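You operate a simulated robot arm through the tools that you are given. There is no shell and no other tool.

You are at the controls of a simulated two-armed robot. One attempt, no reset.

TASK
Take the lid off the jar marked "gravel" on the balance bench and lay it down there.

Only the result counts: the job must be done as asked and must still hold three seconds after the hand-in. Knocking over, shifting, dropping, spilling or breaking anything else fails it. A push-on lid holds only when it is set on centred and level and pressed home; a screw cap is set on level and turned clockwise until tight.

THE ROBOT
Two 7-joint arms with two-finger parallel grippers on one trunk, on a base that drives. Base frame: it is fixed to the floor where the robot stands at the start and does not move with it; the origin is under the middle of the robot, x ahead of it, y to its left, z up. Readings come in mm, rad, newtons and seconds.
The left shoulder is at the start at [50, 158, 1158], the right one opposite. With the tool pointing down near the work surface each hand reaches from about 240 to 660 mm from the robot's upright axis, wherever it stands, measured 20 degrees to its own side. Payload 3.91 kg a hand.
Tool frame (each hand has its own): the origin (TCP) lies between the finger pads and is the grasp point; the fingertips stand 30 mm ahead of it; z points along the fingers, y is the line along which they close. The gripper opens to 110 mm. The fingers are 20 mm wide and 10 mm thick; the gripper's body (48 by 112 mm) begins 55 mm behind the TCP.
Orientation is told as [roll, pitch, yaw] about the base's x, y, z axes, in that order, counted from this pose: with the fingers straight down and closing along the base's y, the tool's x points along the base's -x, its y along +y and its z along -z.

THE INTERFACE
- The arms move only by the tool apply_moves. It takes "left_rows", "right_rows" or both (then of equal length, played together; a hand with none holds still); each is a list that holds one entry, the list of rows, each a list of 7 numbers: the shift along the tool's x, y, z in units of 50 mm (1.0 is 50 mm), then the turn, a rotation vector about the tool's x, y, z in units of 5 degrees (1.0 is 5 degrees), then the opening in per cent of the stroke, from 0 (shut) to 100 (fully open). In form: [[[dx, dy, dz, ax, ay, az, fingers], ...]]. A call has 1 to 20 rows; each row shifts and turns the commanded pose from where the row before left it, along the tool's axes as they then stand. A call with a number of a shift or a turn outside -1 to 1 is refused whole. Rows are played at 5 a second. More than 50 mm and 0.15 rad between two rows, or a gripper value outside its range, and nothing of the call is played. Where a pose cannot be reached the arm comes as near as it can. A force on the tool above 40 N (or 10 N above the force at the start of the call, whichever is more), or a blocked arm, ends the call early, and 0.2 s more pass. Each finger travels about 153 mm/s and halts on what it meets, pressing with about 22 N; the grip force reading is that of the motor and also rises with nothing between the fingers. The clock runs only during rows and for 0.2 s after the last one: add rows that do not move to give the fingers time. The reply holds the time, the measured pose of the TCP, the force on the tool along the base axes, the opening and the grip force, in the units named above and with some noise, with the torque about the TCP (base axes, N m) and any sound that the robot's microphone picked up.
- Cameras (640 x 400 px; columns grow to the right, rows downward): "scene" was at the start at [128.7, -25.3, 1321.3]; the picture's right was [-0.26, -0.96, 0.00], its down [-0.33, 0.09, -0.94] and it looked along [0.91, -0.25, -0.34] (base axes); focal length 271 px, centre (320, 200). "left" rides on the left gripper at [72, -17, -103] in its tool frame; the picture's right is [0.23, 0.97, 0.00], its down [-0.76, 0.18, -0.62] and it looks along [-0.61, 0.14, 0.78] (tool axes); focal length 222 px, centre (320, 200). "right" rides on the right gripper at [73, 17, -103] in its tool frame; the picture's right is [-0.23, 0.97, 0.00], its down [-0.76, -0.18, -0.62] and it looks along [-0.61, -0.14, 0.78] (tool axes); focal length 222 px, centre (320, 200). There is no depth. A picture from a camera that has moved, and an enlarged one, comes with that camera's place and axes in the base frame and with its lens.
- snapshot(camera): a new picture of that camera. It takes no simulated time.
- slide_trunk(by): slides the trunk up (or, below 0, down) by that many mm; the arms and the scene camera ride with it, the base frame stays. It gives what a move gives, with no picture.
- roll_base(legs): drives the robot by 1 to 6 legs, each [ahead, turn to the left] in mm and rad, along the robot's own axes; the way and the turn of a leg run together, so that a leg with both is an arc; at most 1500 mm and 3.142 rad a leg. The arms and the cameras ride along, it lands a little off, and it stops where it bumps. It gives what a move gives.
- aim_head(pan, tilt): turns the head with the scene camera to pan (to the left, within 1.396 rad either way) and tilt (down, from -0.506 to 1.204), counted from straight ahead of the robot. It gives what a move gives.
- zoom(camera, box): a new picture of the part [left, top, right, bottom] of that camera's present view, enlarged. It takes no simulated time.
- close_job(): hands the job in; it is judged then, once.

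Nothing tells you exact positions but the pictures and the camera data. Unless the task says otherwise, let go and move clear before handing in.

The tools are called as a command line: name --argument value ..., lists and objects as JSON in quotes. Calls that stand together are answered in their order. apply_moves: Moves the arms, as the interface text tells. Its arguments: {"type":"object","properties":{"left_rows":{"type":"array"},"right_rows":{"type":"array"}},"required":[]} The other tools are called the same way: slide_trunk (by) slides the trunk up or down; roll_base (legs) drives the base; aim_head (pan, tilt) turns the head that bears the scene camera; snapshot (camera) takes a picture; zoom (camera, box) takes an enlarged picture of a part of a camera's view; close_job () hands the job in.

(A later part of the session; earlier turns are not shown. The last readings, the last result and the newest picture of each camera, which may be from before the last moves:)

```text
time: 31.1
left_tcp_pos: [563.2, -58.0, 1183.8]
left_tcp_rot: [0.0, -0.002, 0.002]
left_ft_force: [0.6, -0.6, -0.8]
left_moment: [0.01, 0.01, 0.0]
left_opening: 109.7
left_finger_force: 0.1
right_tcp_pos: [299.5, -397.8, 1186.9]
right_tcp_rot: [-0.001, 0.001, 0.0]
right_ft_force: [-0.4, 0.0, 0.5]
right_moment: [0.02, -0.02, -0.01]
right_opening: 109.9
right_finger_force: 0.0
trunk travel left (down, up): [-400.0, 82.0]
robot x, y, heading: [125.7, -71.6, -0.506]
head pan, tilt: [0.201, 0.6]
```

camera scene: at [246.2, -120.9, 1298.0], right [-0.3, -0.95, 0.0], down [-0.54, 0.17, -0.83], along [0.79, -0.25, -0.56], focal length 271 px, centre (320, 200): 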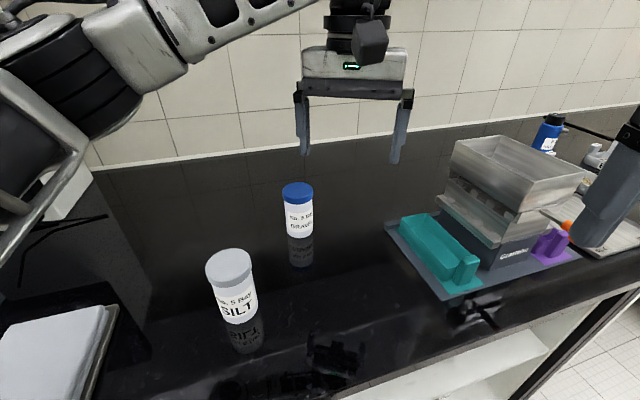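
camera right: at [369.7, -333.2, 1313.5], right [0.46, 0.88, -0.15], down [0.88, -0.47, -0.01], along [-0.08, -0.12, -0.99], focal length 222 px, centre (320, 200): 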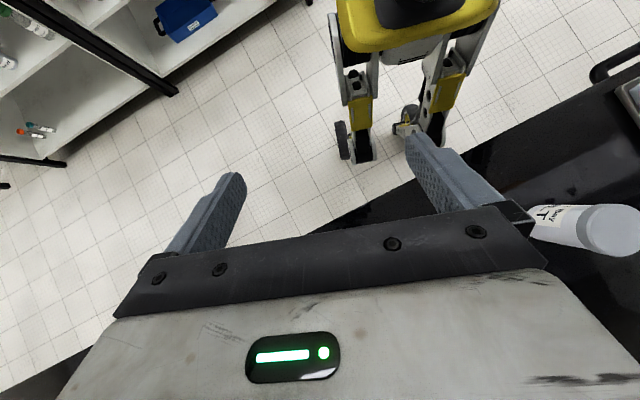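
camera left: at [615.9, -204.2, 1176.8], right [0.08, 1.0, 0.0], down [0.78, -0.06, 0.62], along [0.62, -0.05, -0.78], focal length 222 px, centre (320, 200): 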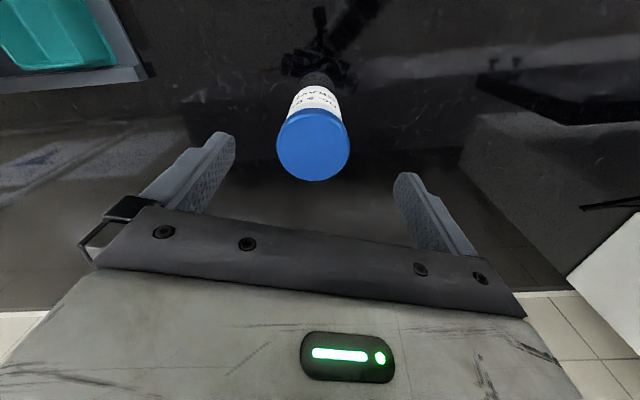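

Both hands are square to the base. I'll bring the right hand into the lane in front of the jar and start tipping its fingers forward, moving the left hand a bit further aside.

apply_moves --left_rows '[[[0, 0.25, 0, 0, 0, 0, 100], [0, 0.25, 0, 0, 0, 0, 100], [0, 0.25, 0, 0, 0, 0, 100], [0, 0.25, 0, 0, 0, 0, 100], [0, 0.25, 0, 0, 0, 0, 100], [0, 0.25, 0, 0, 0, 0, 100], [0, 0.25, 0, 0, 0, 0, 100], [0, 0, 0, 0, 0, 0, 100], [0, 0, 0, 0, 0, 0, 100], [0, 0, 0, 0, 0, 0, 100], [0, 0, 0, 0, 0, 0, 100], [0, 0, 0, 0, 0, 0, 100], [0, 0, 0, 0, 0, 0, 100], [0, 0, 0, 0, 0, 0, 100]]]' --right_rows '[[[-0.514, 0.52, 0.163, 0, 0, 0, 100], [-0.514, 0.52, 0.163, 0, 0, 0, 100], [-0.514, 0.52, 0.163, 0, 0, 0, 100], [-0.514, 0.52, 0.163, 0, 0, 0, 100], [-0.514, 0.52, 0.163, 0, 0, 0, 100], [-0.514, 0.52, 0.163, 0, 0, 0, 100], [-0.514, 0.52, 0.163, 0, 0, 0, 100], [0, 0, 0, 0, -1, 0, 100], [0, 0, 0, 0, -1, 0, 100], [0, 0, 0, 0, -1, 0, 100], [0, 0, 0, 0, -1, 0, 100], [0, 0, 0, 0, -1, 0, 100], [0, 0, 0, 0, -1, 0, 100], [0, 0, 0, 0, 0, 0, 100]]]'

snapshot --camera "scene"

snapshot --camera "right"

```text
time: 34.0
left_tcp_pos: [560.3, 28.0, 1183.0]
left_tcp_rot: [-0.002, -0.002, -0.001]
left_ft_force: [-0.5, -1.2, -0.5]
left_moment: [-0.05, 0.01, 0.04]
left_opening: 110.0
left_finger_force: 0.1
right_tcp_pos: [380.2, -317.8, 1157.0]
right_tcp_rot: [0.001, -0.525, -0.001]
right_ft_force: [-0.7, -0.7, 0.3]
right_moment: [0.02, 0.04, -0.01]
right_opening: 110.1
right_finger_force: 0.0
right hand out of reach, approached as far as the arm can: row 4, 5, 6, 7
trunk travel left (down, up): [-400.0, 82.0]
robot x, y, heading: [132.0, -74.3, -0.507]
head pan, tilt: [0.201, 0.6]
```

```text
taken
camera scene: at [246.4, -120.7, 1298.0], right [-0.3, -0.95, 0.0], down [-0.54, 0.17, -0.82], along [0.79, -0.25, -0.57], focal length 271 px, centre (320, 200)
```

scene: 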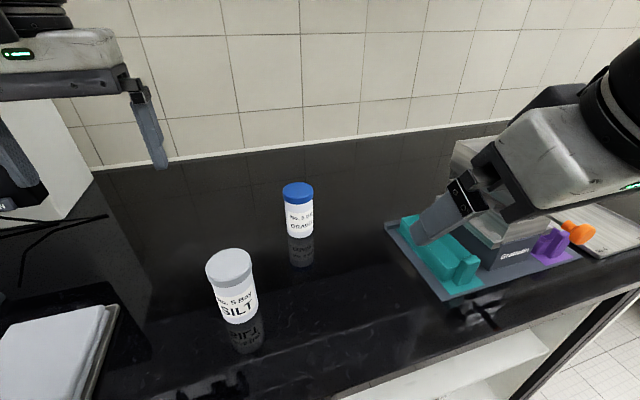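

```text
taken
camera right: at [266.2, -301.0, 1210.9], right [0.2, 0.97, 0.12], down [0.35, -0.18, 0.92], along [0.92, -0.14, -0.37], focal length 222 px, centre (320, 200)
```

right: 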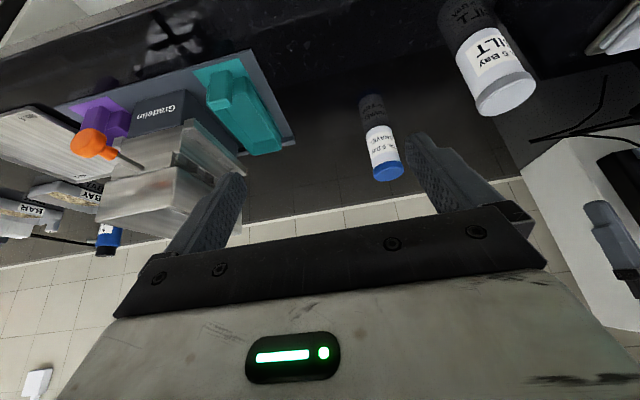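

The right arm could not reach across at that tilt, but the jar is in its view and nothing has been touched. I'll carry on forward and left from the new tilt.

apply_moves --right_rows '[[[-0.433, 0.5, 0.25, 0, 0, 0, 100], [-0.433, 0.5, 0.25, 0, 0, 0, 100], [-0.433, 0.5, 0.25, 0, 0, 0, 100], [-0.433, 0.5, 0.25, 0, 0, 0, 100], [0, 0, 0, 0, 0, 0, 100]]]'

```text
time: 35.2
left_tcp_pos: [560.1, 27.5, 1182.6]
left_tcp_rot: [0.001, -0.001, 0.0]
left_ft_force: [-0.5, -0.6, -0.3]
left_moment: [-0.02, 0.0, 0.04]
left_opening: 110.0
left_finger_force: 0.2
right_tcp_pos: [423.0, -278.3, 1154.3]
right_tcp_rot: [0.001, -0.523, -0.001]
right_ft_force: [-0.4, -0.5, 1.7]
right_moment: [0.01, 0.01, 0.02]
right_opening: 110.1
right_finger_force: 0.0
right hand out of reach, approached as far as the arm can: row 2, 3, 4
trunk travel left (down, up): [-400.0, 82.0]
robot x, y, heading: [125.9, -71.6, -0.504]
head pan, tilt: [0.201, 0.6]
```

The right hand stuck again at (423,-278), probably at a joint limit while crossing the robot's midline. I'll test whether going straight ahead works from here.

apply_moves --right_rows '[[[-0.433, 0, 0.25, 0, 0, 0, 100], [-0.433, 0, 0.25, 0, 0, 0, 100], [-0.433, 0, 0.25, 0, 0, 0, 100], [0, 0, 0, 0, 0, 0, 100]]]'

snapshot --camera "scene"

```text
time: 36.2
left_tcp_pos: [560.1, 29.0, 1182.8]
left_tcp_rot: [-0.001, -0.004, 0.001]
left_ft_force: [0.5, -0.4, 0.3]
left_moment: [-0.02, 0.01, 0.0]
left_opening: 109.9
left_finger_force: 0.1
right_tcp_pos: [462.6, -304.4, 1149.9]
right_tcp_rot: [0.0, -0.524, 0.002]
right_ft_force: [0.5, 0.8, 0.0]
right_moment: [0.0, -0.01, 0.0]
right_opening: 109.8
right_finger_force: 0.0
right hand out of reach, approached as far as the arm can: row 1, 2, 3
trunk travel left (down, up): [-400.0, 82.0]
robot x, y, heading: [128.6, -76.9, -0.507]
head pan, tilt: [0.201, 0.6]
```

```text
taken
camera scene: at [246.1, -120.4, 1298.0], right [-0.3, -0.95, 0.0], down [-0.54, 0.17, -0.83], along [0.79, -0.25, -0.56], focal length 271 px, centre (320, 200)
```

scene: 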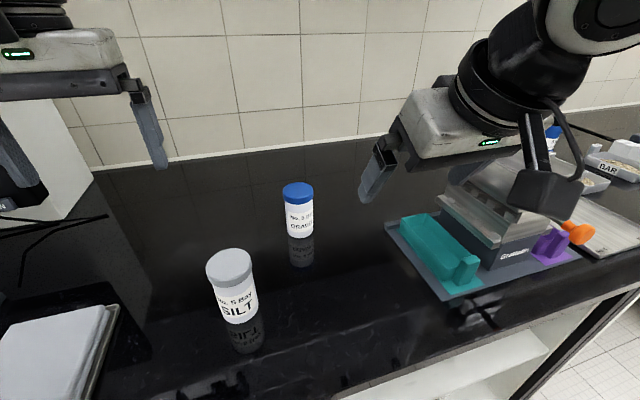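

It slides along a limit near the robot's midline, so I'll test in free air whether turning the right hand back toward the robot's own heading frees it.

apply_moves --right_rows '[[[0, 0, 0, 0.485, 0, 0.84, 100], [0, 0, 0, 0.485, 0, 0.84, 100], [0, 0, 0, 0.485, 0, 0.84, 100], [0, 0, 0, 0, 0, 0, 100], [0, 0.5, 0, 0, 0, 0, 100], [0, 0.5, 0, 0, 0, 0, 100], [0, 0.5, 0, 0, 0, 0, 100], [0, 0, 0, 0, 0, 0, 100]]]'

```text
time: 38.0
left_tcp_pos: [560.3, 28.9, 1183.2]
left_tcp_rot: [-0.001, -0.002, 0.001]
left_ft_force: [-0.3, -0.1, -0.6]
left_moment: [-0.05, -0.03, 0.02]
left_opening: 110.0
left_finger_force: 0.1
right_tcp_pos: [454.2, -324.7, 1156.0]
right_tcp_rot: [0.002, -0.523, -0.255]
right_ft_force: [0.0, 1.1, -0.3]
right_moment: [0.03, -0.02, 0.03]
right_opening: 110.2
right_finger_force: 0.1
right hand out of reach, approached as far as the arm can: row 1, 2, 5, 6, 7
trunk travel left (down, up): [-400.0, 82.0]
robot x, y, heading: [130.2, -70.9, -0.501]
head pan, tilt: [0.201, 0.6]
```

The limit moved with the wrist, so I want to know how far left the right hand goes with the tool straight down and square to the robot. I'll test that in free air.

apply_moves --right_rows '[[[0, 0, 0, 0, 1, 0, 100], [0, 0, 0, 0, 1, 0, 100], [0, 0, 0, 0, 1, 0, 100], [0, 0, 0, 0, 1, 0, 100], [0, 0, 0, 0, 1, 0, 100], [0, 0, 0, 0, 1, 0, 100], [0, 0, 0, 0, 0, 0.957, 100], [0, 0, 0, 0, 0, 0.957, 100], [0, 0, 0, 0, 0, 0.957, 100], [0, 0, 0, 0, 0, 0, 100]]]'

apply_moves --right_rows '[[[0, 0.5, 0, 0, 0, 0, 100], [0, 0.5, 0, 0, 0, 0, 100], [0, 0.5, 0, 0, 0, 0, 100], [0, 0, 0, 0, 0, 0, 100]]]'

aim_head --pan -0.5 --tilt 0.1

snapshot --camera "scene"

```text
time: 40.2
left_tcp_pos: [559.4, 27.8, 1182.3]
left_tcp_rot: [-0.001, -0.001, 0.0]
left_ft_force: [-0.8, -0.6, -0.6]
left_moment: [0.0, -0.03, -0.01]
left_opening: 110.1
left_finger_force: 0.0
right_tcp_pos: [444.4, -424.5, 1184.7]
right_tcp_rot: [0.002, 0.002, -0.503]
right_ft_force: [-0.2, -0.2, 0.1]
right_moment: [0.01, 0.0, -0.03]
right_opening: 109.8
right_finger_force: 0.0
right hand out of reach, approached as far as the arm can: row 1, 2, 4, 5, 6
trunk travel left (down, up): [-400.0, 82.0]
robot x, y, heading: [127.1, -73.9, -0.509]
head pan, tilt: [0.201, 0.6]
```

```text
time: 41.2
left_tcp_pos: [560.5, 28.2, 1182.3]
left_tcp_rot: [0.001, -0.002, -0.001]
left_ft_force: [-0.2, 0.8, 0.4]
left_moment: [0.02, 0.02, -0.04]
left_opening: 110.2
left_finger_force: 0.1
right_tcp_pos: [445.0, -425.1, 1184.1]
right_tcp_rot: [0.001, 0.002, -0.504]
right_ft_force: [-0.5, 0.2, -0.6]
right_moment: [0.0, 0.0, -0.01]
right_opening: 109.9
right_finger_force: 0.2
right hand out of reach, approached as far as the arm can: row 1, 2, 3
trunk travel left (down, up): [-400.0, 82.0]
robot x, y, heading: [125.3, -75.4, -0.506]
head pan, tilt: [0.201, 0.6]
```

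```text
time: 42.3
left_tcp_pos: [561.3, 27.5, 1182.7]
left_tcp_rot: [0.0, -0.002, 0.0]
left_ft_force: [0.1, 0.2, -0.4]
left_moment: [-0.05, 0.02, 0.0]
left_opening: 109.9
left_finger_force: 0.0
right_tcp_pos: [444.3, -424.2, 1185.1]
right_tcp_rot: [0.004, 0.0, -0.505]
right_ft_force: [0.0, -0.4, -0.4]
right_moment: [0.01, -0.01, 0.04]
right_opening: 110.1
right_finger_force: 0.1
trunk travel left (down, up): [-400.0, 82.0]
robot x, y, heading: [127.4, -71.1, -0.503]
head pan, tilt: [-0.499, 0.099]
```

```text
taken
camera scene: at [211.5, -171.8, 1344.1], right [-0.84, -0.54, 0.0], down [-0.05, 0.08, -0.99], along [0.53, -0.84, -0.1], focal length 271 px, centre (320, 200)
```

scene: 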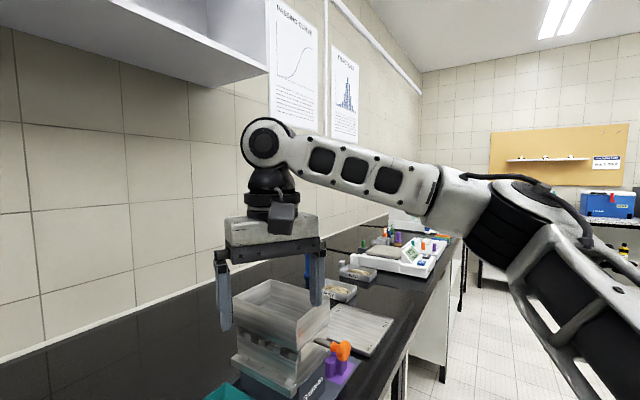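

That explains it: the right forearm swings in from an out-turned elbow, so the wrist needs the hand turned counter-clockwise to go left. I'll have it approach the jar diagonally from the front right instead, starting with the turn here in free air.

apply_moves --right_rows '[[[0, 0, 0, 0, 0, -0.985, 100], [0, 0, 0, 0, 0, -0.985, 100], [0, 0, 0, 0, 0, -0.985, 100], [0, 0, 0, 0, 0, -0.985, 100], [0, 0, 0, 0, 0, -0.985, 100], [0, 0, 0, 0, 0, -0.985, 100], [0, 0, 0, 0, 0, -0.985, 100], [0, 0, 0, 0, 0, -0.985, 100], [0, 0, 0, 0, 0, -0.985, 100], [0, 0, 0, 0, 0, -0.985, 100], [0, 0, 0, 0, 0, -0.985, 100], [0, 0, 0, 0, 0, -0.985, 100], [0, 0, 0, 0, 0, -0.985, 100], [0, 0, 0, 0, 0, -0.985, 100], [0, 0, 0, 0, 0, -0.985, 100], [0, 0, 0, 0, 0, 0, 100]]]'

snapshot --camera "scene"

```text
time: 45.7
left_tcp_pos: [559.5, 28.4, 1184.0]
left_tcp_rot: [0.001, -0.002, 0.0]
left_ft_force: [1.1, -1.5, -0.6]
left_moment: [-0.01, -0.02, -0.02]
left_opening: 109.9
left_finger_force: 0.1
right_tcp_pos: [445.1, -426.0, 1184.4]
right_tcp_rot: [0.001, 0.0, 0.786]
right_ft_force: [-1.5, -0.3, 0.0]
right_moment: [-0.02, 0.0, -0.01]
right_opening: 109.9
right_finger_force: 0.0
trunk travel left (down, up): [-400.0, 82.0]
robot x, y, heading: [130.3, -76.2, -0.503]
head pan, tilt: [-0.499, 0.099]
```

```text
taken
camera scene: at [211.4, -171.8, 1344.1], right [-0.84, -0.54, 0.0], down [-0.05, 0.08, -1.0], along [0.53, -0.84, -0.1], focal length 271 px, centre (320, 200)
```

scene: 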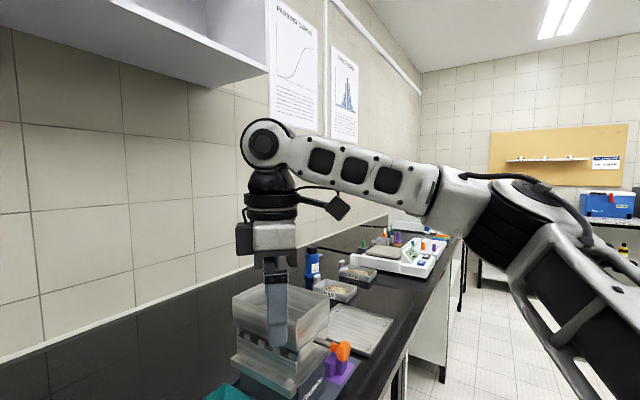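

The turn worked. Now I'll move toward the pre-grasp spot and tip the fingers forward 60° toward the jar.

apply_moves --right_rows '[[[-0.71, -0.1, 0.175, 0, 0, 0, 100], [-0.71, -0.1, 0.175, 0, 0, 0, 100], [-0.71, -0.1, 0.175, 0, 0, 0, 100], [-0.71, -0.1, 0.175, 0, 0, 0, 100], [0, 0, 0, 0, -1, 0, 100], [0, 0, 0, 0, -1, 0, 100], [0, 0, 0, 0, -1, 0, 100], [0, 0, 0, 0, -1, 0, 100], [0, 0, 0, 0, -1, 0, 100], [0, 0, 0, 0, -1, 0, 100], [0, 0, 0, 0, 0, 0, 100]]]'

aim_head --pan 0.15 --tilt 0.5

snapshot --camera "scene"

```text
time: 48.1
left_tcp_pos: [559.6, 27.5, 1183.1]
left_tcp_rot: [0.002, -0.003, 0.001]
left_ft_force: [1.1, -0.9, 0.6]
left_moment: [0.01, 0.01, 0.01]
left_opening: 110.0
left_finger_force: 0.1
right_tcp_pos: [448.9, -428.2, 1175.6]
right_tcp_rot: [0.002, -0.525, 0.783]
right_ft_force: [0.3, 0.0, -0.3]
right_moment: [-0.02, 0.05, 0.03]
right_opening: 110.0
right_finger_force: 0.0
right hand out of reach, approached as far as the arm can: row 1, 2, 3, 4
trunk travel left (down, up): [-400.0, 82.0]
robot x, y, heading: [127.6, -76.5, -0.509]
head pan, tilt: [-0.499, 0.099]
```

```text
time: 49.1
left_tcp_pos: [559.7, 27.8, 1182.5]
left_tcp_rot: [-0.001, -0.002, 0.003]
left_ft_force: [0.0, -0.2, -1.3]
left_moment: [-0.01, 0.01, -0.01]
left_opening: 110.0
left_finger_force: 0.0
right_tcp_pos: [447.2, -429.3, 1175.8]
right_tcp_rot: [0.002, -0.523, 0.784]
right_ft_force: [1.3, -0.6, -0.3]
right_moment: [0.02, -0.01, 0.03]
right_opening: 110.1
right_finger_force: 0.2
trunk travel left (down, up): [-400.0, 82.0]
robot x, y, heading: [126.7, -73.5, -0.506]
head pan, tilt: [0.15, 0.499]
```

```text
taken
camera scene: at [247.3, -125.9, 1307.1], right [-0.35, -0.94, 0.0], down [-0.45, 0.17, -0.88], along [0.82, -0.31, -0.48], focal length 271 px, centre (320, 200)
```

scene: 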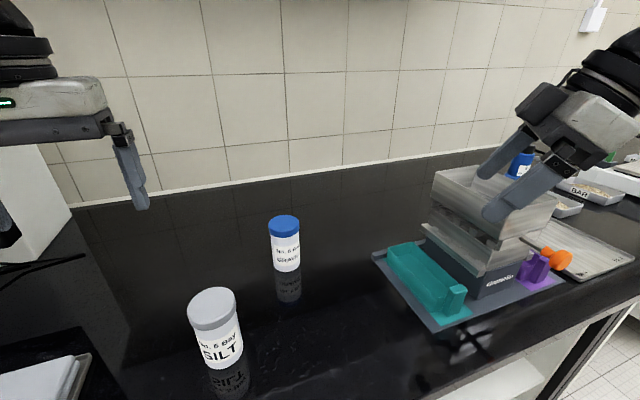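

Nothing has been disturbed, but the right arm still refuses to come left, so its elbow must have drifted into an awkward posture. I'll look at the arm itself.

aim_head --pan -0.7 --tilt 0.1

snapshot --camera "scene"

aim_head --pan -1.3 --tilt 0.3

snapshot --camera "scene"

aim_head --pan 1.3 --tilt 0.3

snapshot --camera "scene"

aim_head --pan 0.7 --tilt 0.1

snapshot --camera "scene"

```text
time: 50.3
left_tcp_pos: [559.3, 27.3, 1183.7]
left_tcp_rot: [0.001, -0.002, 0.0]
left_ft_force: [0.3, 0.2, -0.2]
left_moment: [-0.02, -0.01, 0.01]
left_opening: 110.0
left_finger_force: 0.0
right_tcp_pos: [447.8, -429.3, 1175.9]
right_tcp_rot: [0.001, -0.524, 0.784]
right_ft_force: [0.5, -0.1, 0.5]
right_moment: [0.02, 0.02, 0.01]
right_opening: 110.0
right_finger_force: 0.0
trunk travel left (down, up): [-400.0, 82.0]
robot x, y, heading: [131.2, -76.9, -0.501]
head pan, tilt: [-0.7, 0.099]
```

```text
taken
camera scene: at [195.0, -180.1, 1344.1], right [-0.93, -0.36, 0.0], down [-0.04, 0.09, -0.99], along [0.36, -0.93, -0.1], focal length 271 px, centre (320, 200)
```

scene: 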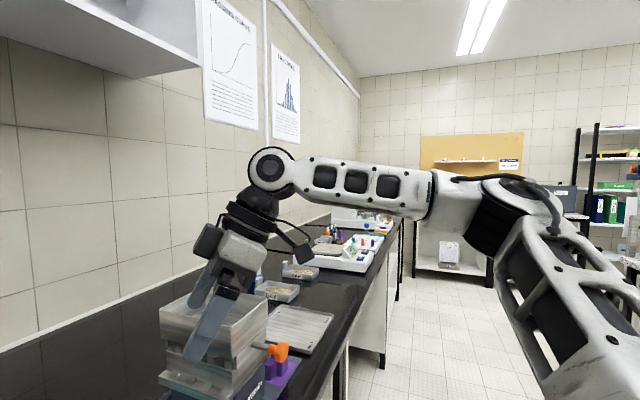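

```text
time: 51.3
left_tcp_pos: [559.6, 28.0, 1183.8]
left_tcp_rot: [0.0, -0.001, 0.0]
left_ft_force: [-0.1, -0.4, 0.0]
left_moment: [0.03, -0.02, 0.03]
left_opening: 110.1
left_finger_force: 0.2
right_tcp_pos: [447.5, -429.4, 1175.7]
right_tcp_rot: [0.001, -0.524, 0.783]
right_ft_force: [-0.9, 0.8, -0.1]
right_moment: [0.03, 0.02, -0.02]
right_opening: 110.1
right_finger_force: 0.2
trunk travel left (down, up): [-400.0, 82.0]
robot x, y, heading: [130.4, -75.6, -0.51]
head pan, tilt: [-1.3, 0.3]
```

```text
taken
camera scene: at [140.4, -185.0, 1325.5], right [-0.97, 0.23, 0.0], down [0.07, 0.29, -0.96], along [-0.22, -0.93, -0.3], focal length 271 px, centre (320, 200)
```

scene: 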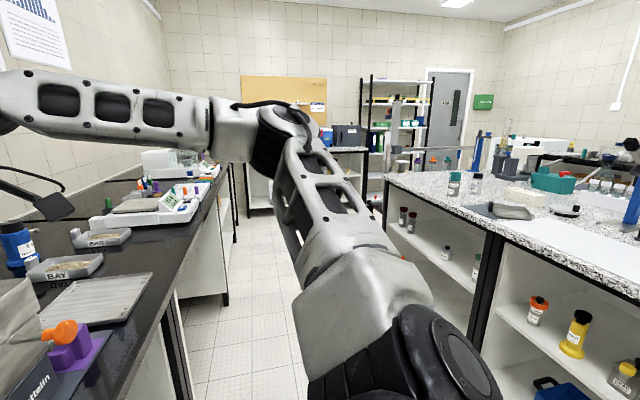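

```text
time: 53.6
left_tcp_pos: [558.5, 26.4, 1183.9]
left_tcp_rot: [0.001, -0.002, 0.0]
left_ft_force: [0.3, -0.3, -1.2]
left_moment: [0.01, 0.01, 0.04]
left_opening: 109.8
left_finger_force: 0.0
right_tcp_pos: [448.7, -430.3, 1175.9]
right_tcp_rot: [0.001, -0.522, 0.785]
right_ft_force: [0.2, 0.5, -0.2]
right_moment: [0.03, 0.0, -0.03]
right_opening: 109.9
right_finger_force: 0.1
trunk travel left (down, up): [-400.0, 82.0]
robot x, y, heading: [124.9, -73.0, -0.502]
head pan, tilt: [1.3, 0.3]
```

```text
taken
camera scene: at [227.4, -27.6, 1325.5], right [0.71, -0.7, 0.0], down [-0.21, -0.21, -0.96], along [0.67, 0.68, -0.3], focal length 271 px, centre (320, 200)
```

scene: 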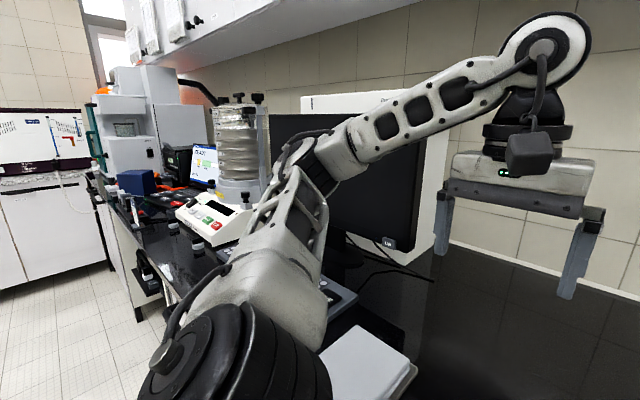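

```text
time: 54.6
left_tcp_pos: [559.2, 28.0, 1182.9]
left_tcp_rot: [0.0, -0.002, 0.002]
left_ft_force: [-0.5, 0.0, -0.7]
left_moment: [-0.04, 0.03, 0.03]
left_opening: 110.1
left_finger_force: 0.1
right_tcp_pos: [447.2, -428.3, 1175.0]
right_tcp_rot: [0.002, -0.524, 0.784]
right_ft_force: [0.1, 0.1, -0.4]
right_moment: [-0.01, 0.02, 0.01]
right_opening: 110.1
right_finger_force: 0.1
trunk travel left (down, up): [-400.0, 82.0]
robot x, y, heading: [123.9, -73.2, -0.5]
head pan, tilt: [0.7, 0.099]
```

```text
taken
camera scene: at [252.3, -76.3, 1344.1], right [0.19, -0.98, 0.0], down [-0.1, -0.02, -0.99], along [0.98, 0.19, -0.1], focal length 271 px, centre (320, 200)
```

scene: 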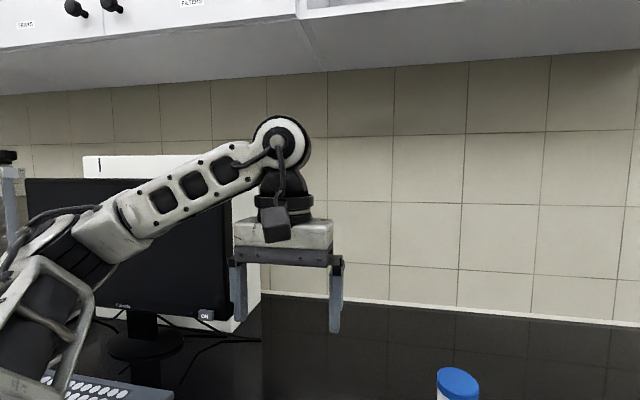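

Both arms run elbow-out, so mirrored poses should work. I'll take the right arm back to its starting posture near the robot and approach the midline from there.

apply_moves --right_rows '[[[0, 0, 0, 0, 1, 0, 100], [0, 0, 0, 0, 1, 0, 100], [0, 0, 0, 0, 1, 0, 100], [0, 0, 0, 0, 1, 0, 100], [0, 0, 0, 0, 1, 0, 100], [0, 0, 0, 0, 1, 0, 100], [0, 0, 0, 0, 0, 1, 100], [0, 0, 0, 0, 0, 1, 100], [0, 0, 0, 0, 0, 1, 100], [0, 0, 0, 0, 0, 1, 100], [0, 0, 0, 0, 0, 1, 100], [0, 0, 0, 0, 0, 1, 100], [0, 0, 0, 0, 0, 1, 100], [0, 0, 0, 0, 0, 1, 100], [0, 0, 0, 0, 0, 1, 100], [0, 0, 0, 0, 0, 1, 100], [0, 0, 0, 0, 0, 1, 100], [0, 0, 0, 0, 0, 1, 100], [0, 0, 0, 0, 0, 1, 100], [0, 0, 0, 0, 0, 1, 100]]]'

```text
time: 58.9
left_tcp_pos: [560.7, 29.2, 1184.6]
left_tcp_rot: [0.0, -0.001, 0.001]
left_ft_force: [-1.1, 0.3, -0.3]
left_moment: [0.0, 0.03, -0.02]
left_opening: 109.8
left_finger_force: 0.0
right_tcp_pos: [448.5, -427.0, 1175.8]
right_tcp_rot: [0.0, 0.0, -0.438]
right_ft_force: [-0.3, 0.4, 0.2]
right_moment: [-0.01, 0.01, 0.02]
right_opening: 109.8
right_finger_force: 0.1
trunk travel left (down, up): [-400.0, 82.0]
robot x, y, heading: [128.1, -74.2, -0.506]
head pan, tilt: [0.7, 0.099]
```

apply_moves --right_rows '[[[0.6, -0.36, -0.25, 0, 0, 0.2, 100], [0.6, -0.36, -0.25, 0, 0, 0.2, 100], [0.6, -0.36, -0.25, 0, 0, 0.2, 100], [0.6, -0.36, -0.25, 0, 0, 0.2, 100], [0, 0, 0, 0, 0, 0, 100]]]'

apply_moves --right_rows '[[[-0.276, 0.76, 0.088, 0, 0, 0, 100], [-0.276, 0.76, 0.088, 0, 0, 0, 100], [-0.276, 0.76, 0.088, 0, 0, 0, 100], [-0.276, 0.76, 0.088, 0, 0, 0, 100], [-0.276, 0.76, 0.088, 0, 0, 0, 100], [0, 0, 0, 0, 0, 0, 100]]]'

```text
time: 60.0
left_tcp_pos: [560.5, 28.1, 1182.2]
left_tcp_rot: [-0.002, 0.0, 0.001]
left_ft_force: [0.6, 0.7, 0.8]
left_moment: [-0.02, -0.01, -0.01]
left_opening: 110.0
left_finger_force: 0.1
right_tcp_pos: [306.4, -441.8, 1227.2]
right_tcp_rot: [0.0, 0.003, -0.508]
right_ft_force: [0.3, -0.5, -0.2]
right_moment: [-0.02, 0.03, 0.01]
right_opening: 110.1
right_finger_force: 0.0
trunk travel left (down, up): [-400.0, 82.0]
robot x, y, heading: [126.1, -72.4, -0.504]
head pan, tilt: [0.7, 0.099]
```

```text
time: 61.5
left_tcp_pos: [559.4, 27.6, 1182.6]
left_tcp_rot: [0.0, -0.002, 0.0]
left_ft_force: [0.2, 0.6, 0.1]
left_moment: [-0.01, -0.02, 0.01]
left_opening: 110.0
left_finger_force: 0.0
right_tcp_pos: [397.0, -359.4, 1210.4]
right_tcp_rot: [0.003, 0.001, -0.508]
right_ft_force: [0.6, 0.0, 0.4]
right_moment: [0.01, -0.02, -0.06]
right_opening: 109.9
right_finger_force: 0.2
right hand out of reach, approached as far as the arm can: row 4, 5
trunk travel left (down, up): [-400.0, 82.0]
robot x, y, heading: [129.1, -70.3, -0.502]
head pan, tilt: [0.7, 0.099]
```

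I'll test whether the limit eases lower down, near the working height, where nothing is in the way.

apply_moves --right_rows '[[[0, 0, 0.8, 0, 0, 0, 100], [0, 0, 0.8, 0, 0, 0, 100], [0, 0, 0.8, 0, 0, 0, 100], [0, 0, 0.8, 0, 0, 0, 100], [0, 0, 0, 0, 0, 0, 100]]]'

apply_moves --right_rows '[[[0, 0.7, 0, 0, 0, 0, 100], [0, 0.7, 0, 0, 0, 0, 100], [0, 0.7, 0, 0, 0, 0, 100], [0, 0, 0, 0, 0, 0, 100]]]'

```text
time: 62.6
left_tcp_pos: [561.0, 27.3, 1183.4]
left_tcp_rot: [0.0, -0.001, -0.002]
left_ft_force: [-0.6, 0.1, -1.3]
left_moment: [0.01, 0.0, 0.0]
left_opening: 110.3
left_finger_force: 0.0
right_tcp_pos: [398.6, -358.0, 1052.8]
right_tcp_rot: [0.002, 0.002, -0.509]
right_ft_force: [-0.7, 0.1, -0.2]
right_moment: [0.0, 0.02, 0.03]
right_opening: 110.1
right_finger_force: 0.0
trunk travel left (down, up): [-400.0, 82.0]
robot x, y, heading: [126.2, -74.6, -0.503]
head pan, tilt: [0.7, 0.099]
```

```text
time: 63.6
left_tcp_pos: [561.0, 27.8, 1182.8]
left_tcp_rot: [0.001, -0.002, 0.0]
left_ft_force: [-0.2, -0.4, 0.4]
left_moment: [0.02, -0.02, 0.0]
left_opening: 110.0
left_finger_force: 0.0
right_tcp_pos: [397.1, -323.2, 1053.8]
right_tcp_rot: [0.001, 0.001, -0.507]
right_ft_force: [-0.1, -0.1, -0.3]
right_moment: [0.02, -0.03, 0.03]
right_opening: 110.1
right_finger_force: 0.1
right hand out of reach, approached as far as the arm can: row 1, 2, 3
trunk travel left (down, up): [-400.0, 82.0]
robot x, y, heading: [126.5, -74.2, -0.507]
head pan, tilt: [0.7, 0.099]
```

aim_head --pan -0.9 --tilt 0.2

snapshot --camera "scene"

snapshot --camera "left"

```text
time: 65.3
left_tcp_pos: [560.7, 28.4, 1181.9]
left_tcp_rot: [0.0, -0.003, 0.0]
left_ft_force: [0.7, -0.5, -0.4]
left_moment: [0.01, -0.01, 0.0]
left_opening: 110.2
left_finger_force: 0.1
right_tcp_pos: [397.4, -325.1, 1053.9]
right_tcp_rot: [0.001, 0.001, -0.508]
right_ft_force: [0.0, -1.2, 0.0]
right_moment: [0.03, 0.01, 0.02]
right_opening: 110.2
right_finger_force: 0.2
trunk travel left (down, up): [-400.0, 82.0]
robot x, y, heading: [127.6, -75.0, -0.502]
head pan, tilt: [-0.901, 0.201]
```

```text
taken
camera scene: at [177.4, -186.1, 1334.8], right [-0.99, -0.16, 0.0], down [-0.03, 0.2, -0.98], along [0.16, -0.97, -0.2], focal length 271 px, centre (320, 200)
```

scene: 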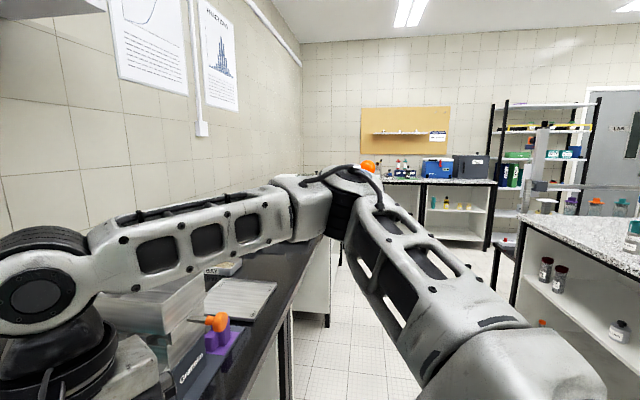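

```text
taken
camera left: at [486.7, 10.5, 1286.5], right [-0.23, 0.97, 0.0], down [0.76, 0.18, 0.62], along [0.61, 0.14, -0.78], focal length 222 px, centre (320, 200)
```

left: 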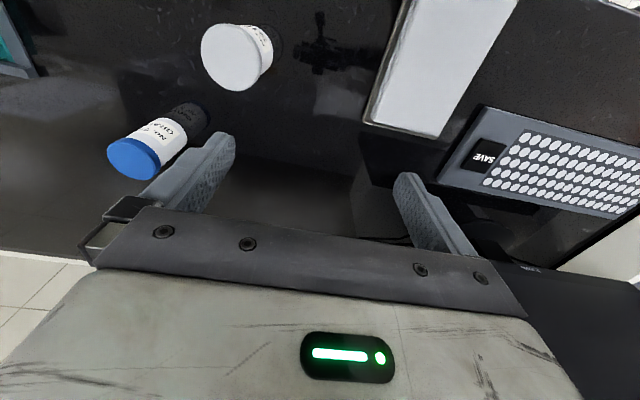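

The upper arm is the limit, so I need the robot closer and turned less to the right, with the jar nearer its midline. I'll bring both hands to safe heights, then drive forward along this heading.

apply_moves --left_rows '[[[0, -0.65, 0, 0, 0, 0, 100], [0, -0.65, 0, 0, 0, 0, 100], [0, -0.65, 0, 0, 0, 0, 100], [0, -0.65, 0, 0, 0, 0, 100], [0, 0, 0, 0, 0, 0, 100]]]' --right_rows '[[[0, -0.3, -0.4, 0, 0, 0, 100], [0, -0.3, -0.4, 0, 0, 0, 100], [0, -0.3, -0.4, 0, 0, 0, 100], [0, 0, -0.4, 0, 0, 0, 100], [0, 0, 0, 0, 0, 0, 100]]]'

roll_base --legs '[[25, 0], [25, 0]]'

```text
time: 66.5
left_tcp_pos: [558.6, -100.5, 1182.7]
left_tcp_rot: [-0.002, -0.002, 0.0]
left_ft_force: [-0.4, -0.1, -0.1]
left_moment: [0.01, -0.03, 0.01]
left_opening: 110.1
left_finger_force: 0.0
right_tcp_pos: [376.6, -365.1, 1136.9]
right_tcp_rot: [0.002, 0.001, -0.507]
right_ft_force: [0.3, 0.6, 0.5]
right_moment: [0.01, -0.03, -0.02]
right_opening: 110.2
right_finger_force: 0.0
trunk travel left (down, up): [-400.0, 82.0]
robot x, y, heading: [128.3, -75.4, -0.508]
head pan, tilt: [-0.901, 0.201]
```

```text
time: 67.2
left_tcp_pos: [559.3, -100.6, 1183.4]
left_tcp_rot: [0.0, -0.001, 0.003]
left_ft_force: [0.6, -0.1, 0.0]
left_moment: [0.0, 0.02, 0.0]
left_opening: 110.0
left_finger_force: 0.1
right_tcp_pos: [377.0, -364.6, 1137.3]
right_tcp_rot: [0.001, 0.002, -0.506]
right_ft_force: [-0.6, 0.2, -0.3]
right_moment: [0.03, 0.0, 0.0]
right_opening: 109.9
right_finger_force: 0.0
trunk travel left (down, up): [-400.0, 82.0]
robot x, y, heading: [130.0, -74.1, -0.5]
head pan, tilt: [-0.901, 0.201]
stopped in leg 1: the robot was blocked; the commanded pose is now the measured one
```

The base is blocked whenever its x passes about 126, whatever the heading, so the way to gain reach is to shift along the bench in front of the jar. I'll back off, turn right, drive along the bench, and then turn back to face it.

roll_base --legs '[[-60, 0], [0, -0.8], [170, 0]]'

```text
time: 71.4
left_tcp_pos: [396.7, -537.4, 1182.6]
left_tcp_rot: [-0.001, -0.003, -0.806]
left_ft_force: [-0.3, 0.4, 0.2]
left_moment: [0.05, 0.0, 0.03]
left_opening: 109.9
left_finger_force: 0.1
right_tcp_pos: [81.3, -586.6, 1136.5]
right_tcp_rot: [0.001, 0.003, -1.313]
right_ft_force: [-0.5, 0.0, -0.3]
right_moment: [0.04, -0.03, 0.03]
right_opening: 110.2
right_finger_force: 0.1
trunk travel left (down, up): [-400.0, 82.0]
robot x, y, heading: [118.6, -204.9, -1.308]
head pan, tilt: [-0.901, 0.201]
```

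roll_base --legs '[[0, 1.28]]'

aim_head --pan 0.0 --tilt 0.6

snapshot --camera "scene"

```text
time: 74.9
left_tcp_pos: [517.4, -47.5, 1183.2]
left_tcp_rot: [0.0, -0.002, 0.443]
left_ft_force: [-0.1, 0.2, -0.1]
left_moment: [0.03, 0.03, 0.04]
left_opening: 110.1
left_finger_force: 0.0
right_tcp_pos: [466.9, -362.1, 1137.7]
right_tcp_rot: [0.002, 0.001, -0.064]
right_ft_force: [0.4, -0.3, 0.1]
right_moment: [0.05, 0.01, -0.03]
right_opening: 110.0
right_finger_force: 0.1
trunk travel left (down, up): [-400.0, 82.0]
robot x, y, heading: [119.4, -210.7, -0.062]
head pan, tilt: [-0.901, 0.201]
```

```text
time: 76.1
left_tcp_pos: [517.8, -47.2, 1183.6]
left_tcp_rot: [-0.001, -0.002, 0.443]
left_ft_force: [0.4, -0.1, 0.9]
left_moment: [0.02, -0.02, 0.0]
left_opening: 110.0
left_finger_force: 0.0
right_tcp_pos: [466.0, -363.4, 1137.0]
right_tcp_rot: [0.001, 0.0, -0.066]
right_ft_force: [0.5, -0.5, 0.3]
right_moment: [0.0, 0.03, 0.01]
right_opening: 109.7
right_finger_force: 0.1
trunk travel left (down, up): [-400.0, 82.0]
robot x, y, heading: [119.4, -205.9, -0.063]
head pan, tilt: [0.0, 0.6]
```

```text
taken
camera scene: at [244.9, -215.6, 1298.0], right [-0.06, -1.0, 0.0], down [-0.56, 0.04, -0.83], along [0.82, -0.05, -0.56], focal length 271 px, centre (320, 200)
```

scene: 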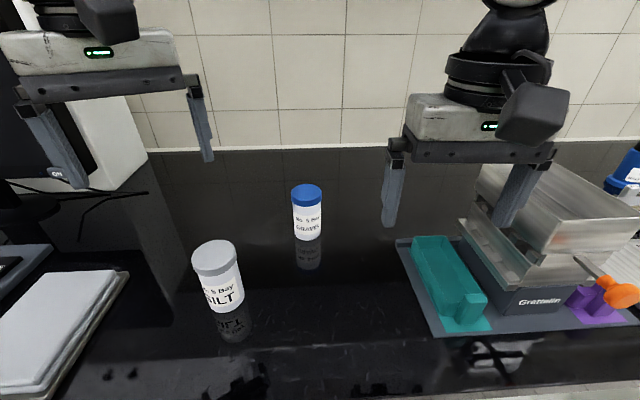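

The robot now stands at (119,-206) facing the jar, with everything upright. I'll turn the right hand to a 45° diagonal and then tip it forward while easing toward the pre-grasp point.

apply_moves --right_rows '[[[0, 0, 0, 0, 0, -0.974, 100], [0, 0, 0, 0, 0, -0.974, 100], [0, 0, 0, 0, 0, -0.974, 100], [0, 0, 0, 0, 0, -0.974, 100], [0, 0, 0, 0, 0, -0.974, 100], [0, 0, 0, 0, 0, -0.974, 100], [0, 0, 0, 0, 0, -0.974, 100], [0, 0, 0, 0, 0, -0.974, 100], [0, 0, 0, 0, 0, -0.974, 100], [0, 0, 0, 0, 0, -0.974, 100], [0, 0, 0, 0, 0, 0, 100]]]'

apply_moves --right_rows '[[[-0.212, -0.097, 0.128, 0, -1, 0, 100], [-0.2, -0.097, 0.146, 0, -1, 0, 100], [-0.187, -0.097, 0.163, 0, -1, 0, 100], [-0.172, -0.097, 0.178, 0, -1, 0, 100], [-0.155, -0.097, 0.193, 0, -1, 0, 100], [-0.138, -0.097, 0.206, 0, -1, 0, 100], [-0.12, -0.097, 0.217, 0, -1, 0, 100], [-0.1, -0.097, 0.226, 0, -1, 0, 100], [-0.08, -0.097, 0.234, 0, -1, 0, 100], [-0.059, -0.097, 0.241, 0, -1, 0, 100], [-0.038, -0.097, 0.245, 0, -1, 0, 100], [-0.017, -0.097, 0.247, 0, -1, 0, 100], [0, 0, 0, 0, 0, 0, 100]]]'

snapshot --camera "scene"

snapshot --camera "right"

```text
time: 78.5
left_tcp_pos: [519.6, -47.0, 1184.1]
left_tcp_rot: [-0.001, -0.004, 0.442]
left_ft_force: [-0.4, -0.6, 0.5]
left_moment: [0.0, -0.01, 0.03]
left_opening: 110.1
left_finger_force: 0.0
right_tcp_pos: [466.8, -363.9, 1135.5]
right_tcp_rot: [0.001, -0.002, 0.789]
right_ft_force: [-0.4, -0.8, 0.1]
right_moment: [0.02, -0.01, -0.02]
right_opening: 110.0
right_finger_force: 0.0
trunk travel left (down, up): [-400.0, 82.0]
robot x, y, heading: [120.3, -210.3, -0.062]
head pan, tilt: [0.0, 0.6]
```

```text
time: 81.3
left_tcp_pos: [517.7, -48.6, 1183.0]
left_tcp_rot: [-0.001, -0.001, 0.444]
left_ft_force: [0.3, -0.2, -0.3]
left_moment: [0.0, 0.02, 0.02]
left_opening: 109.8
left_finger_force: 0.1
right_tcp_pos: [595.7, -315.4, 1060.2]
right_tcp_rot: [0.004, -1.049, 0.783]
right_ft_force: [0.0, -0.6, -0.3]
right_moment: [0.02, -0.01, 0.01]
right_opening: 109.7
right_finger_force: 0.0
trunk travel left (down, up): [-400.0, 82.0]
robot x, y, heading: [114.9, -205.8, -0.064]
head pan, tilt: [0.0, 0.6]
```

```text
taken
camera scene: at [244.8, -215.5, 1298.0], right [-0.06, -1.0, 0.0], down [-0.56, 0.03, -0.83], along [0.82, -0.05, -0.56], focal length 271 px, centre (320, 200)
```

scene: 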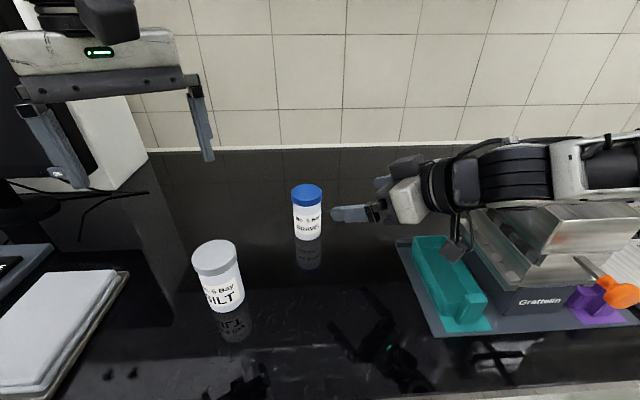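

```text
taken
camera right: at [495.8, -392.5, 1049.5], right [-0.61, 0.77, 0.2], down [0.01, -0.24, 0.97], along [0.79, 0.59, 0.14], focal length 222 px, centre (320, 200)
```

right: 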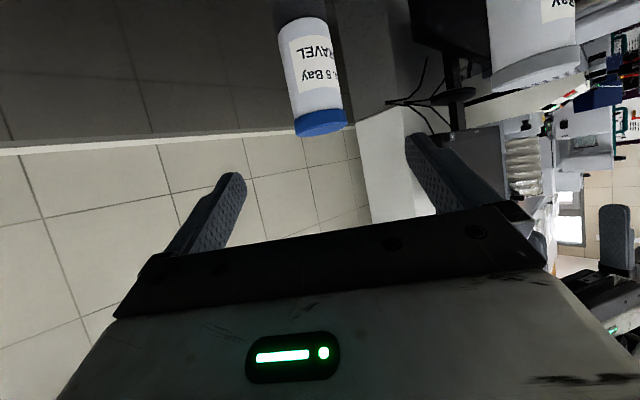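

The right hand is at its pre-grasp spot, tilted 60° and lined up on the jar. The forearm runs close to the sieve stack, so I'll check that clearance before going lower.

aim_head --pan -0.7 --tilt 0.5

snapshot --camera "scene"

aim_head --pan -1.1 --tilt 0.4

snapshot --camera "scene"

snapshot --camera "left"

```text
time: 82.3
left_tcp_pos: [518.1, -45.9, 1182.1]
left_tcp_rot: [-0.001, -0.002, 0.443]
left_ft_force: [0.1, 0.3, -0.5]
left_moment: [0.01, 0.06, 0.01]
left_opening: 109.9
left_finger_force: 0.1
right_tcp_pos: [595.8, -315.6, 1059.3]
right_tcp_rot: [0.001, -1.046, 0.783]
right_ft_force: [0.2, -0.7, 0.0]
right_moment: [-0.01, -0.01, 0.02]
right_opening: 109.8
right_finger_force: 0.0
trunk travel left (down, up): [-400.0, 82.0]
robot x, y, heading: [119.6, -210.8, -0.06]
head pan, tilt: [-0.7, 0.499]
```

```text
taken
camera scene: at [222.6, -272.8, 1307.1], right [-0.69, -0.72, 0.0], down [-0.35, 0.33, -0.88], along [0.64, -0.61, -0.48], focal length 271 px, centre (320, 200)
```

scene: 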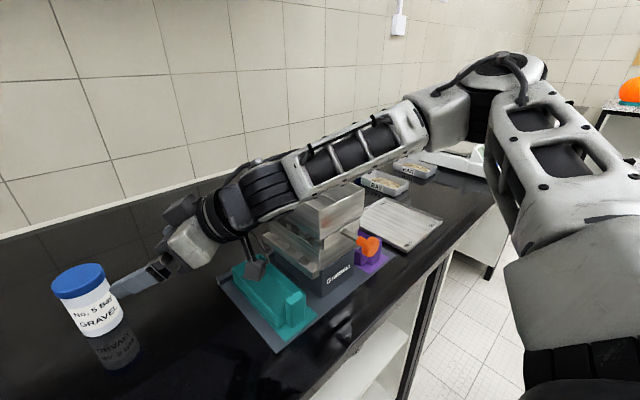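

```text
time: 83.2
left_tcp_pos: [518.2, -46.3, 1182.6]
left_tcp_rot: [-0.003, -0.003, 0.443]
left_ft_force: [-0.5, -0.2, -0.3]
left_moment: [0.02, -0.02, 0.01]
left_opening: 109.9
left_finger_force: 0.1
right_tcp_pos: [595.9, -315.5, 1060.8]
right_tcp_rot: [0.003, -1.047, 0.784]
right_ft_force: [-0.2, -0.1, -0.2]
right_moment: [-0.01, 0.0, 0.02]
right_opening: 110.0
right_finger_force: 0.0
trunk travel left (down, up): [-400.0, 82.0]
robot x, y, heading: [116.1, -208.4, -0.06]
head pan, tilt: [-1.1, 0.4]
```

```text
taken
camera scene: at [193.6, -295.1, 1316.2], right [-0.92, -0.4, 0.0], down [-0.16, 0.36, -0.92], along [0.37, -0.84, -0.39], focal length 271 px, centre (320, 200)
```

scene: 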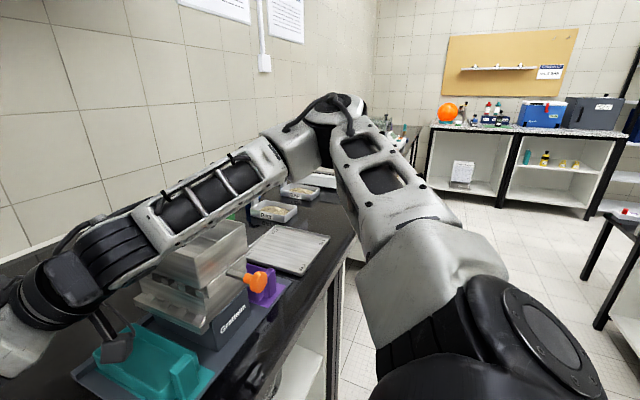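

```text
taken
camera left: at [459.5, -93.8, 1286.5], right [-0.62, 0.78, 0.0], down [0.61, 0.49, 0.62], along [0.49, 0.39, -0.78], focal length 222 px, centre (320, 200)
```

left: 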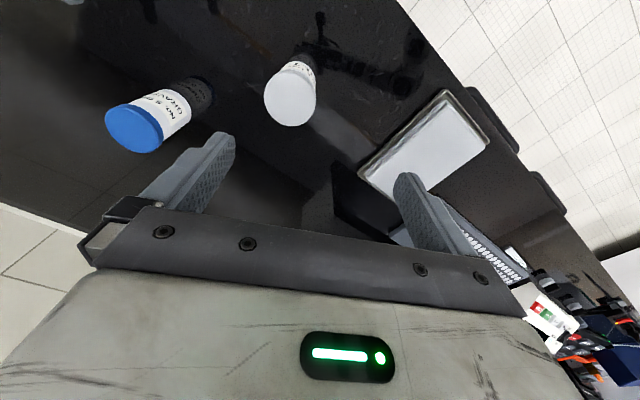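

At grasp height the forearm would pass too close over the sieve stack. I'll raise the trunk to lift the elbow before I lower the hand.

slide_trunk --by 80

```text
time: 84.4
left_tcp_pos: [518.2, -46.7, 1263.5]
left_tcp_rot: [-0.002, -0.001, 0.443]
left_ft_force: [-0.4, -0.3, 0.0]
left_moment: [0.01, 0.03, -0.04]
left_opening: 109.8
left_finger_force: 0.1
right_tcp_pos: [597.2, -315.2, 1139.1]
right_tcp_rot: [0.003, -1.046, 0.784]
right_ft_force: [0.1, 0.3, -0.1]
right_moment: [-0.02, -0.01, -0.01]
right_opening: 109.9
right_finger_force: 0.0
trunk travel left (down, up): [-480.0, 2.0]
robot x, y, heading: [117.6, -205.7, -0.063]
head pan, tilt: [-1.1, 0.4]
```

apply_moves --right_rows '[[[0.607, 0, 0.35, 0, 0, 0, 100], [0.607, 0, 0.35, 0, 0, 0, 100], [0.607, 0, 0.35, 0, 0, 0, 100], [0, 0, 0, 0, 0, 0, 100]]]'

aim_head --pan -0.3 --tilt 0.65

snapshot --camera "scene"

snapshot --camera "right"

```text
time: 85.4
left_tcp_pos: [518.4, -47.6, 1262.9]
left_tcp_rot: [-0.002, 0.0, 0.445]
left_ft_force: [0.2, -0.6, -0.2]
left_moment: [0.0, 0.0, 0.03]
left_opening: 109.7
left_finger_force: 0.1
right_tcp_pos: [596.8, -315.0, 1034.0]
right_tcp_rot: [0.002, -1.047, 0.785]
right_ft_force: [-0.9, -0.8, -0.9]
right_moment: [0.02, -0.01, -0.01]
right_opening: 110.1
right_finger_force: 0.0
trunk travel left (down, up): [-480.0, 2.0]
robot x, y, heading: [116.2, -208.5, -0.058]
head pan, tilt: [-1.1, 0.4]
```

```text
time: 86.5
left_tcp_pos: [516.8, -46.3, 1262.5]
left_tcp_rot: [-0.002, -0.002, 0.443]
left_ft_force: [0.1, 0.2, -0.1]
left_moment: [-0.03, -0.01, -0.02]
left_opening: 110.1
left_finger_force: 0.1
right_tcp_pos: [597.6, -314.7, 1035.0]
right_tcp_rot: [0.001, -1.047, 0.782]
right_ft_force: [-0.3, -0.1, 0.0]
right_moment: [-0.04, 0.0, 0.02]
right_opening: 110.0
right_finger_force: 0.1
trunk travel left (down, up): [-480.0, 2.0]
robot x, y, heading: [118.0, -207.4, -0.062]
head pan, tilt: [-0.3, 0.649]
```

```text
taken
camera scene: at [237.8, -240.9, 1373.7], right [-0.35, -0.94, 0.0], down [-0.57, 0.21, -0.8], along [0.74, -0.28, -0.6], focal length 271 px, centre (320, 200)
```

scene: 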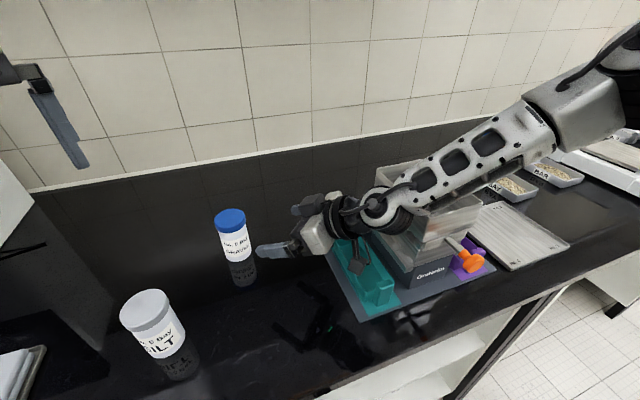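

```text
taken
camera right: at [497.0, -392.1, 1024.0], right [-0.61, 0.77, 0.2], down [0.01, -0.24, 0.97], along [0.79, 0.59, 0.14], focal length 222 px, centre (320, 200)
```

right: 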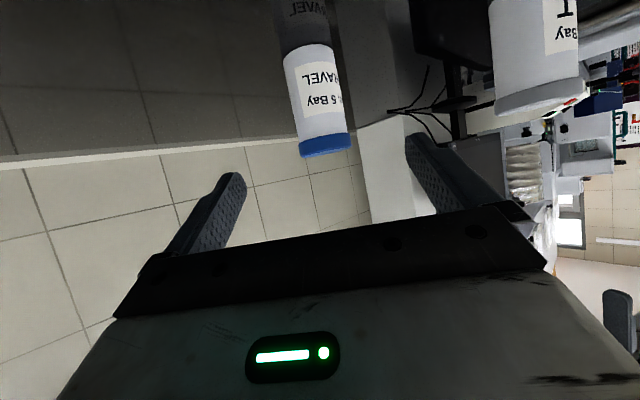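

The forearm now clears the sieve stack well. I'll zoom in on the right camera and the scene to fine-check the alignment with the jar.

zoom --camera "right" --box '[260, 20, 380, 170]'

zoom --camera "scene" --box '[190, 180, 350, 300]'

```text
2.67 times, centred on (320, 95) of right
camera zoom: at [497.0, -392.1, 1024.0], right [-0.61, 0.77, 0.2], down [0.01, -0.24, 0.97], along [0.79, 0.59, 0.14], focal length 592 px, centre (320, 480)
```

zoom: 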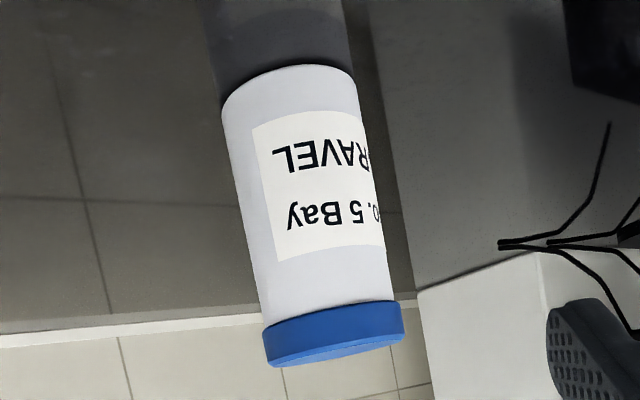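

```text
3.33 times, centred on (270, 240) of scene
camera zoom: at [237.8, -240.9, 1373.7], right [-0.35, -0.94, 0.0], down [-0.57, 0.21, -0.8], along [0.74, -0.28, -0.6], focal length 904 px, centre (487, 67)
```

zoom: 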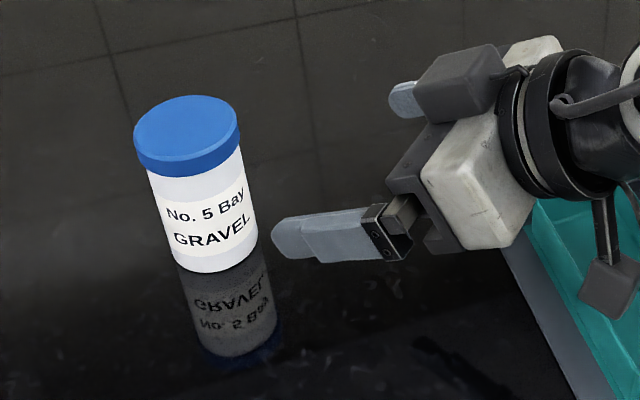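

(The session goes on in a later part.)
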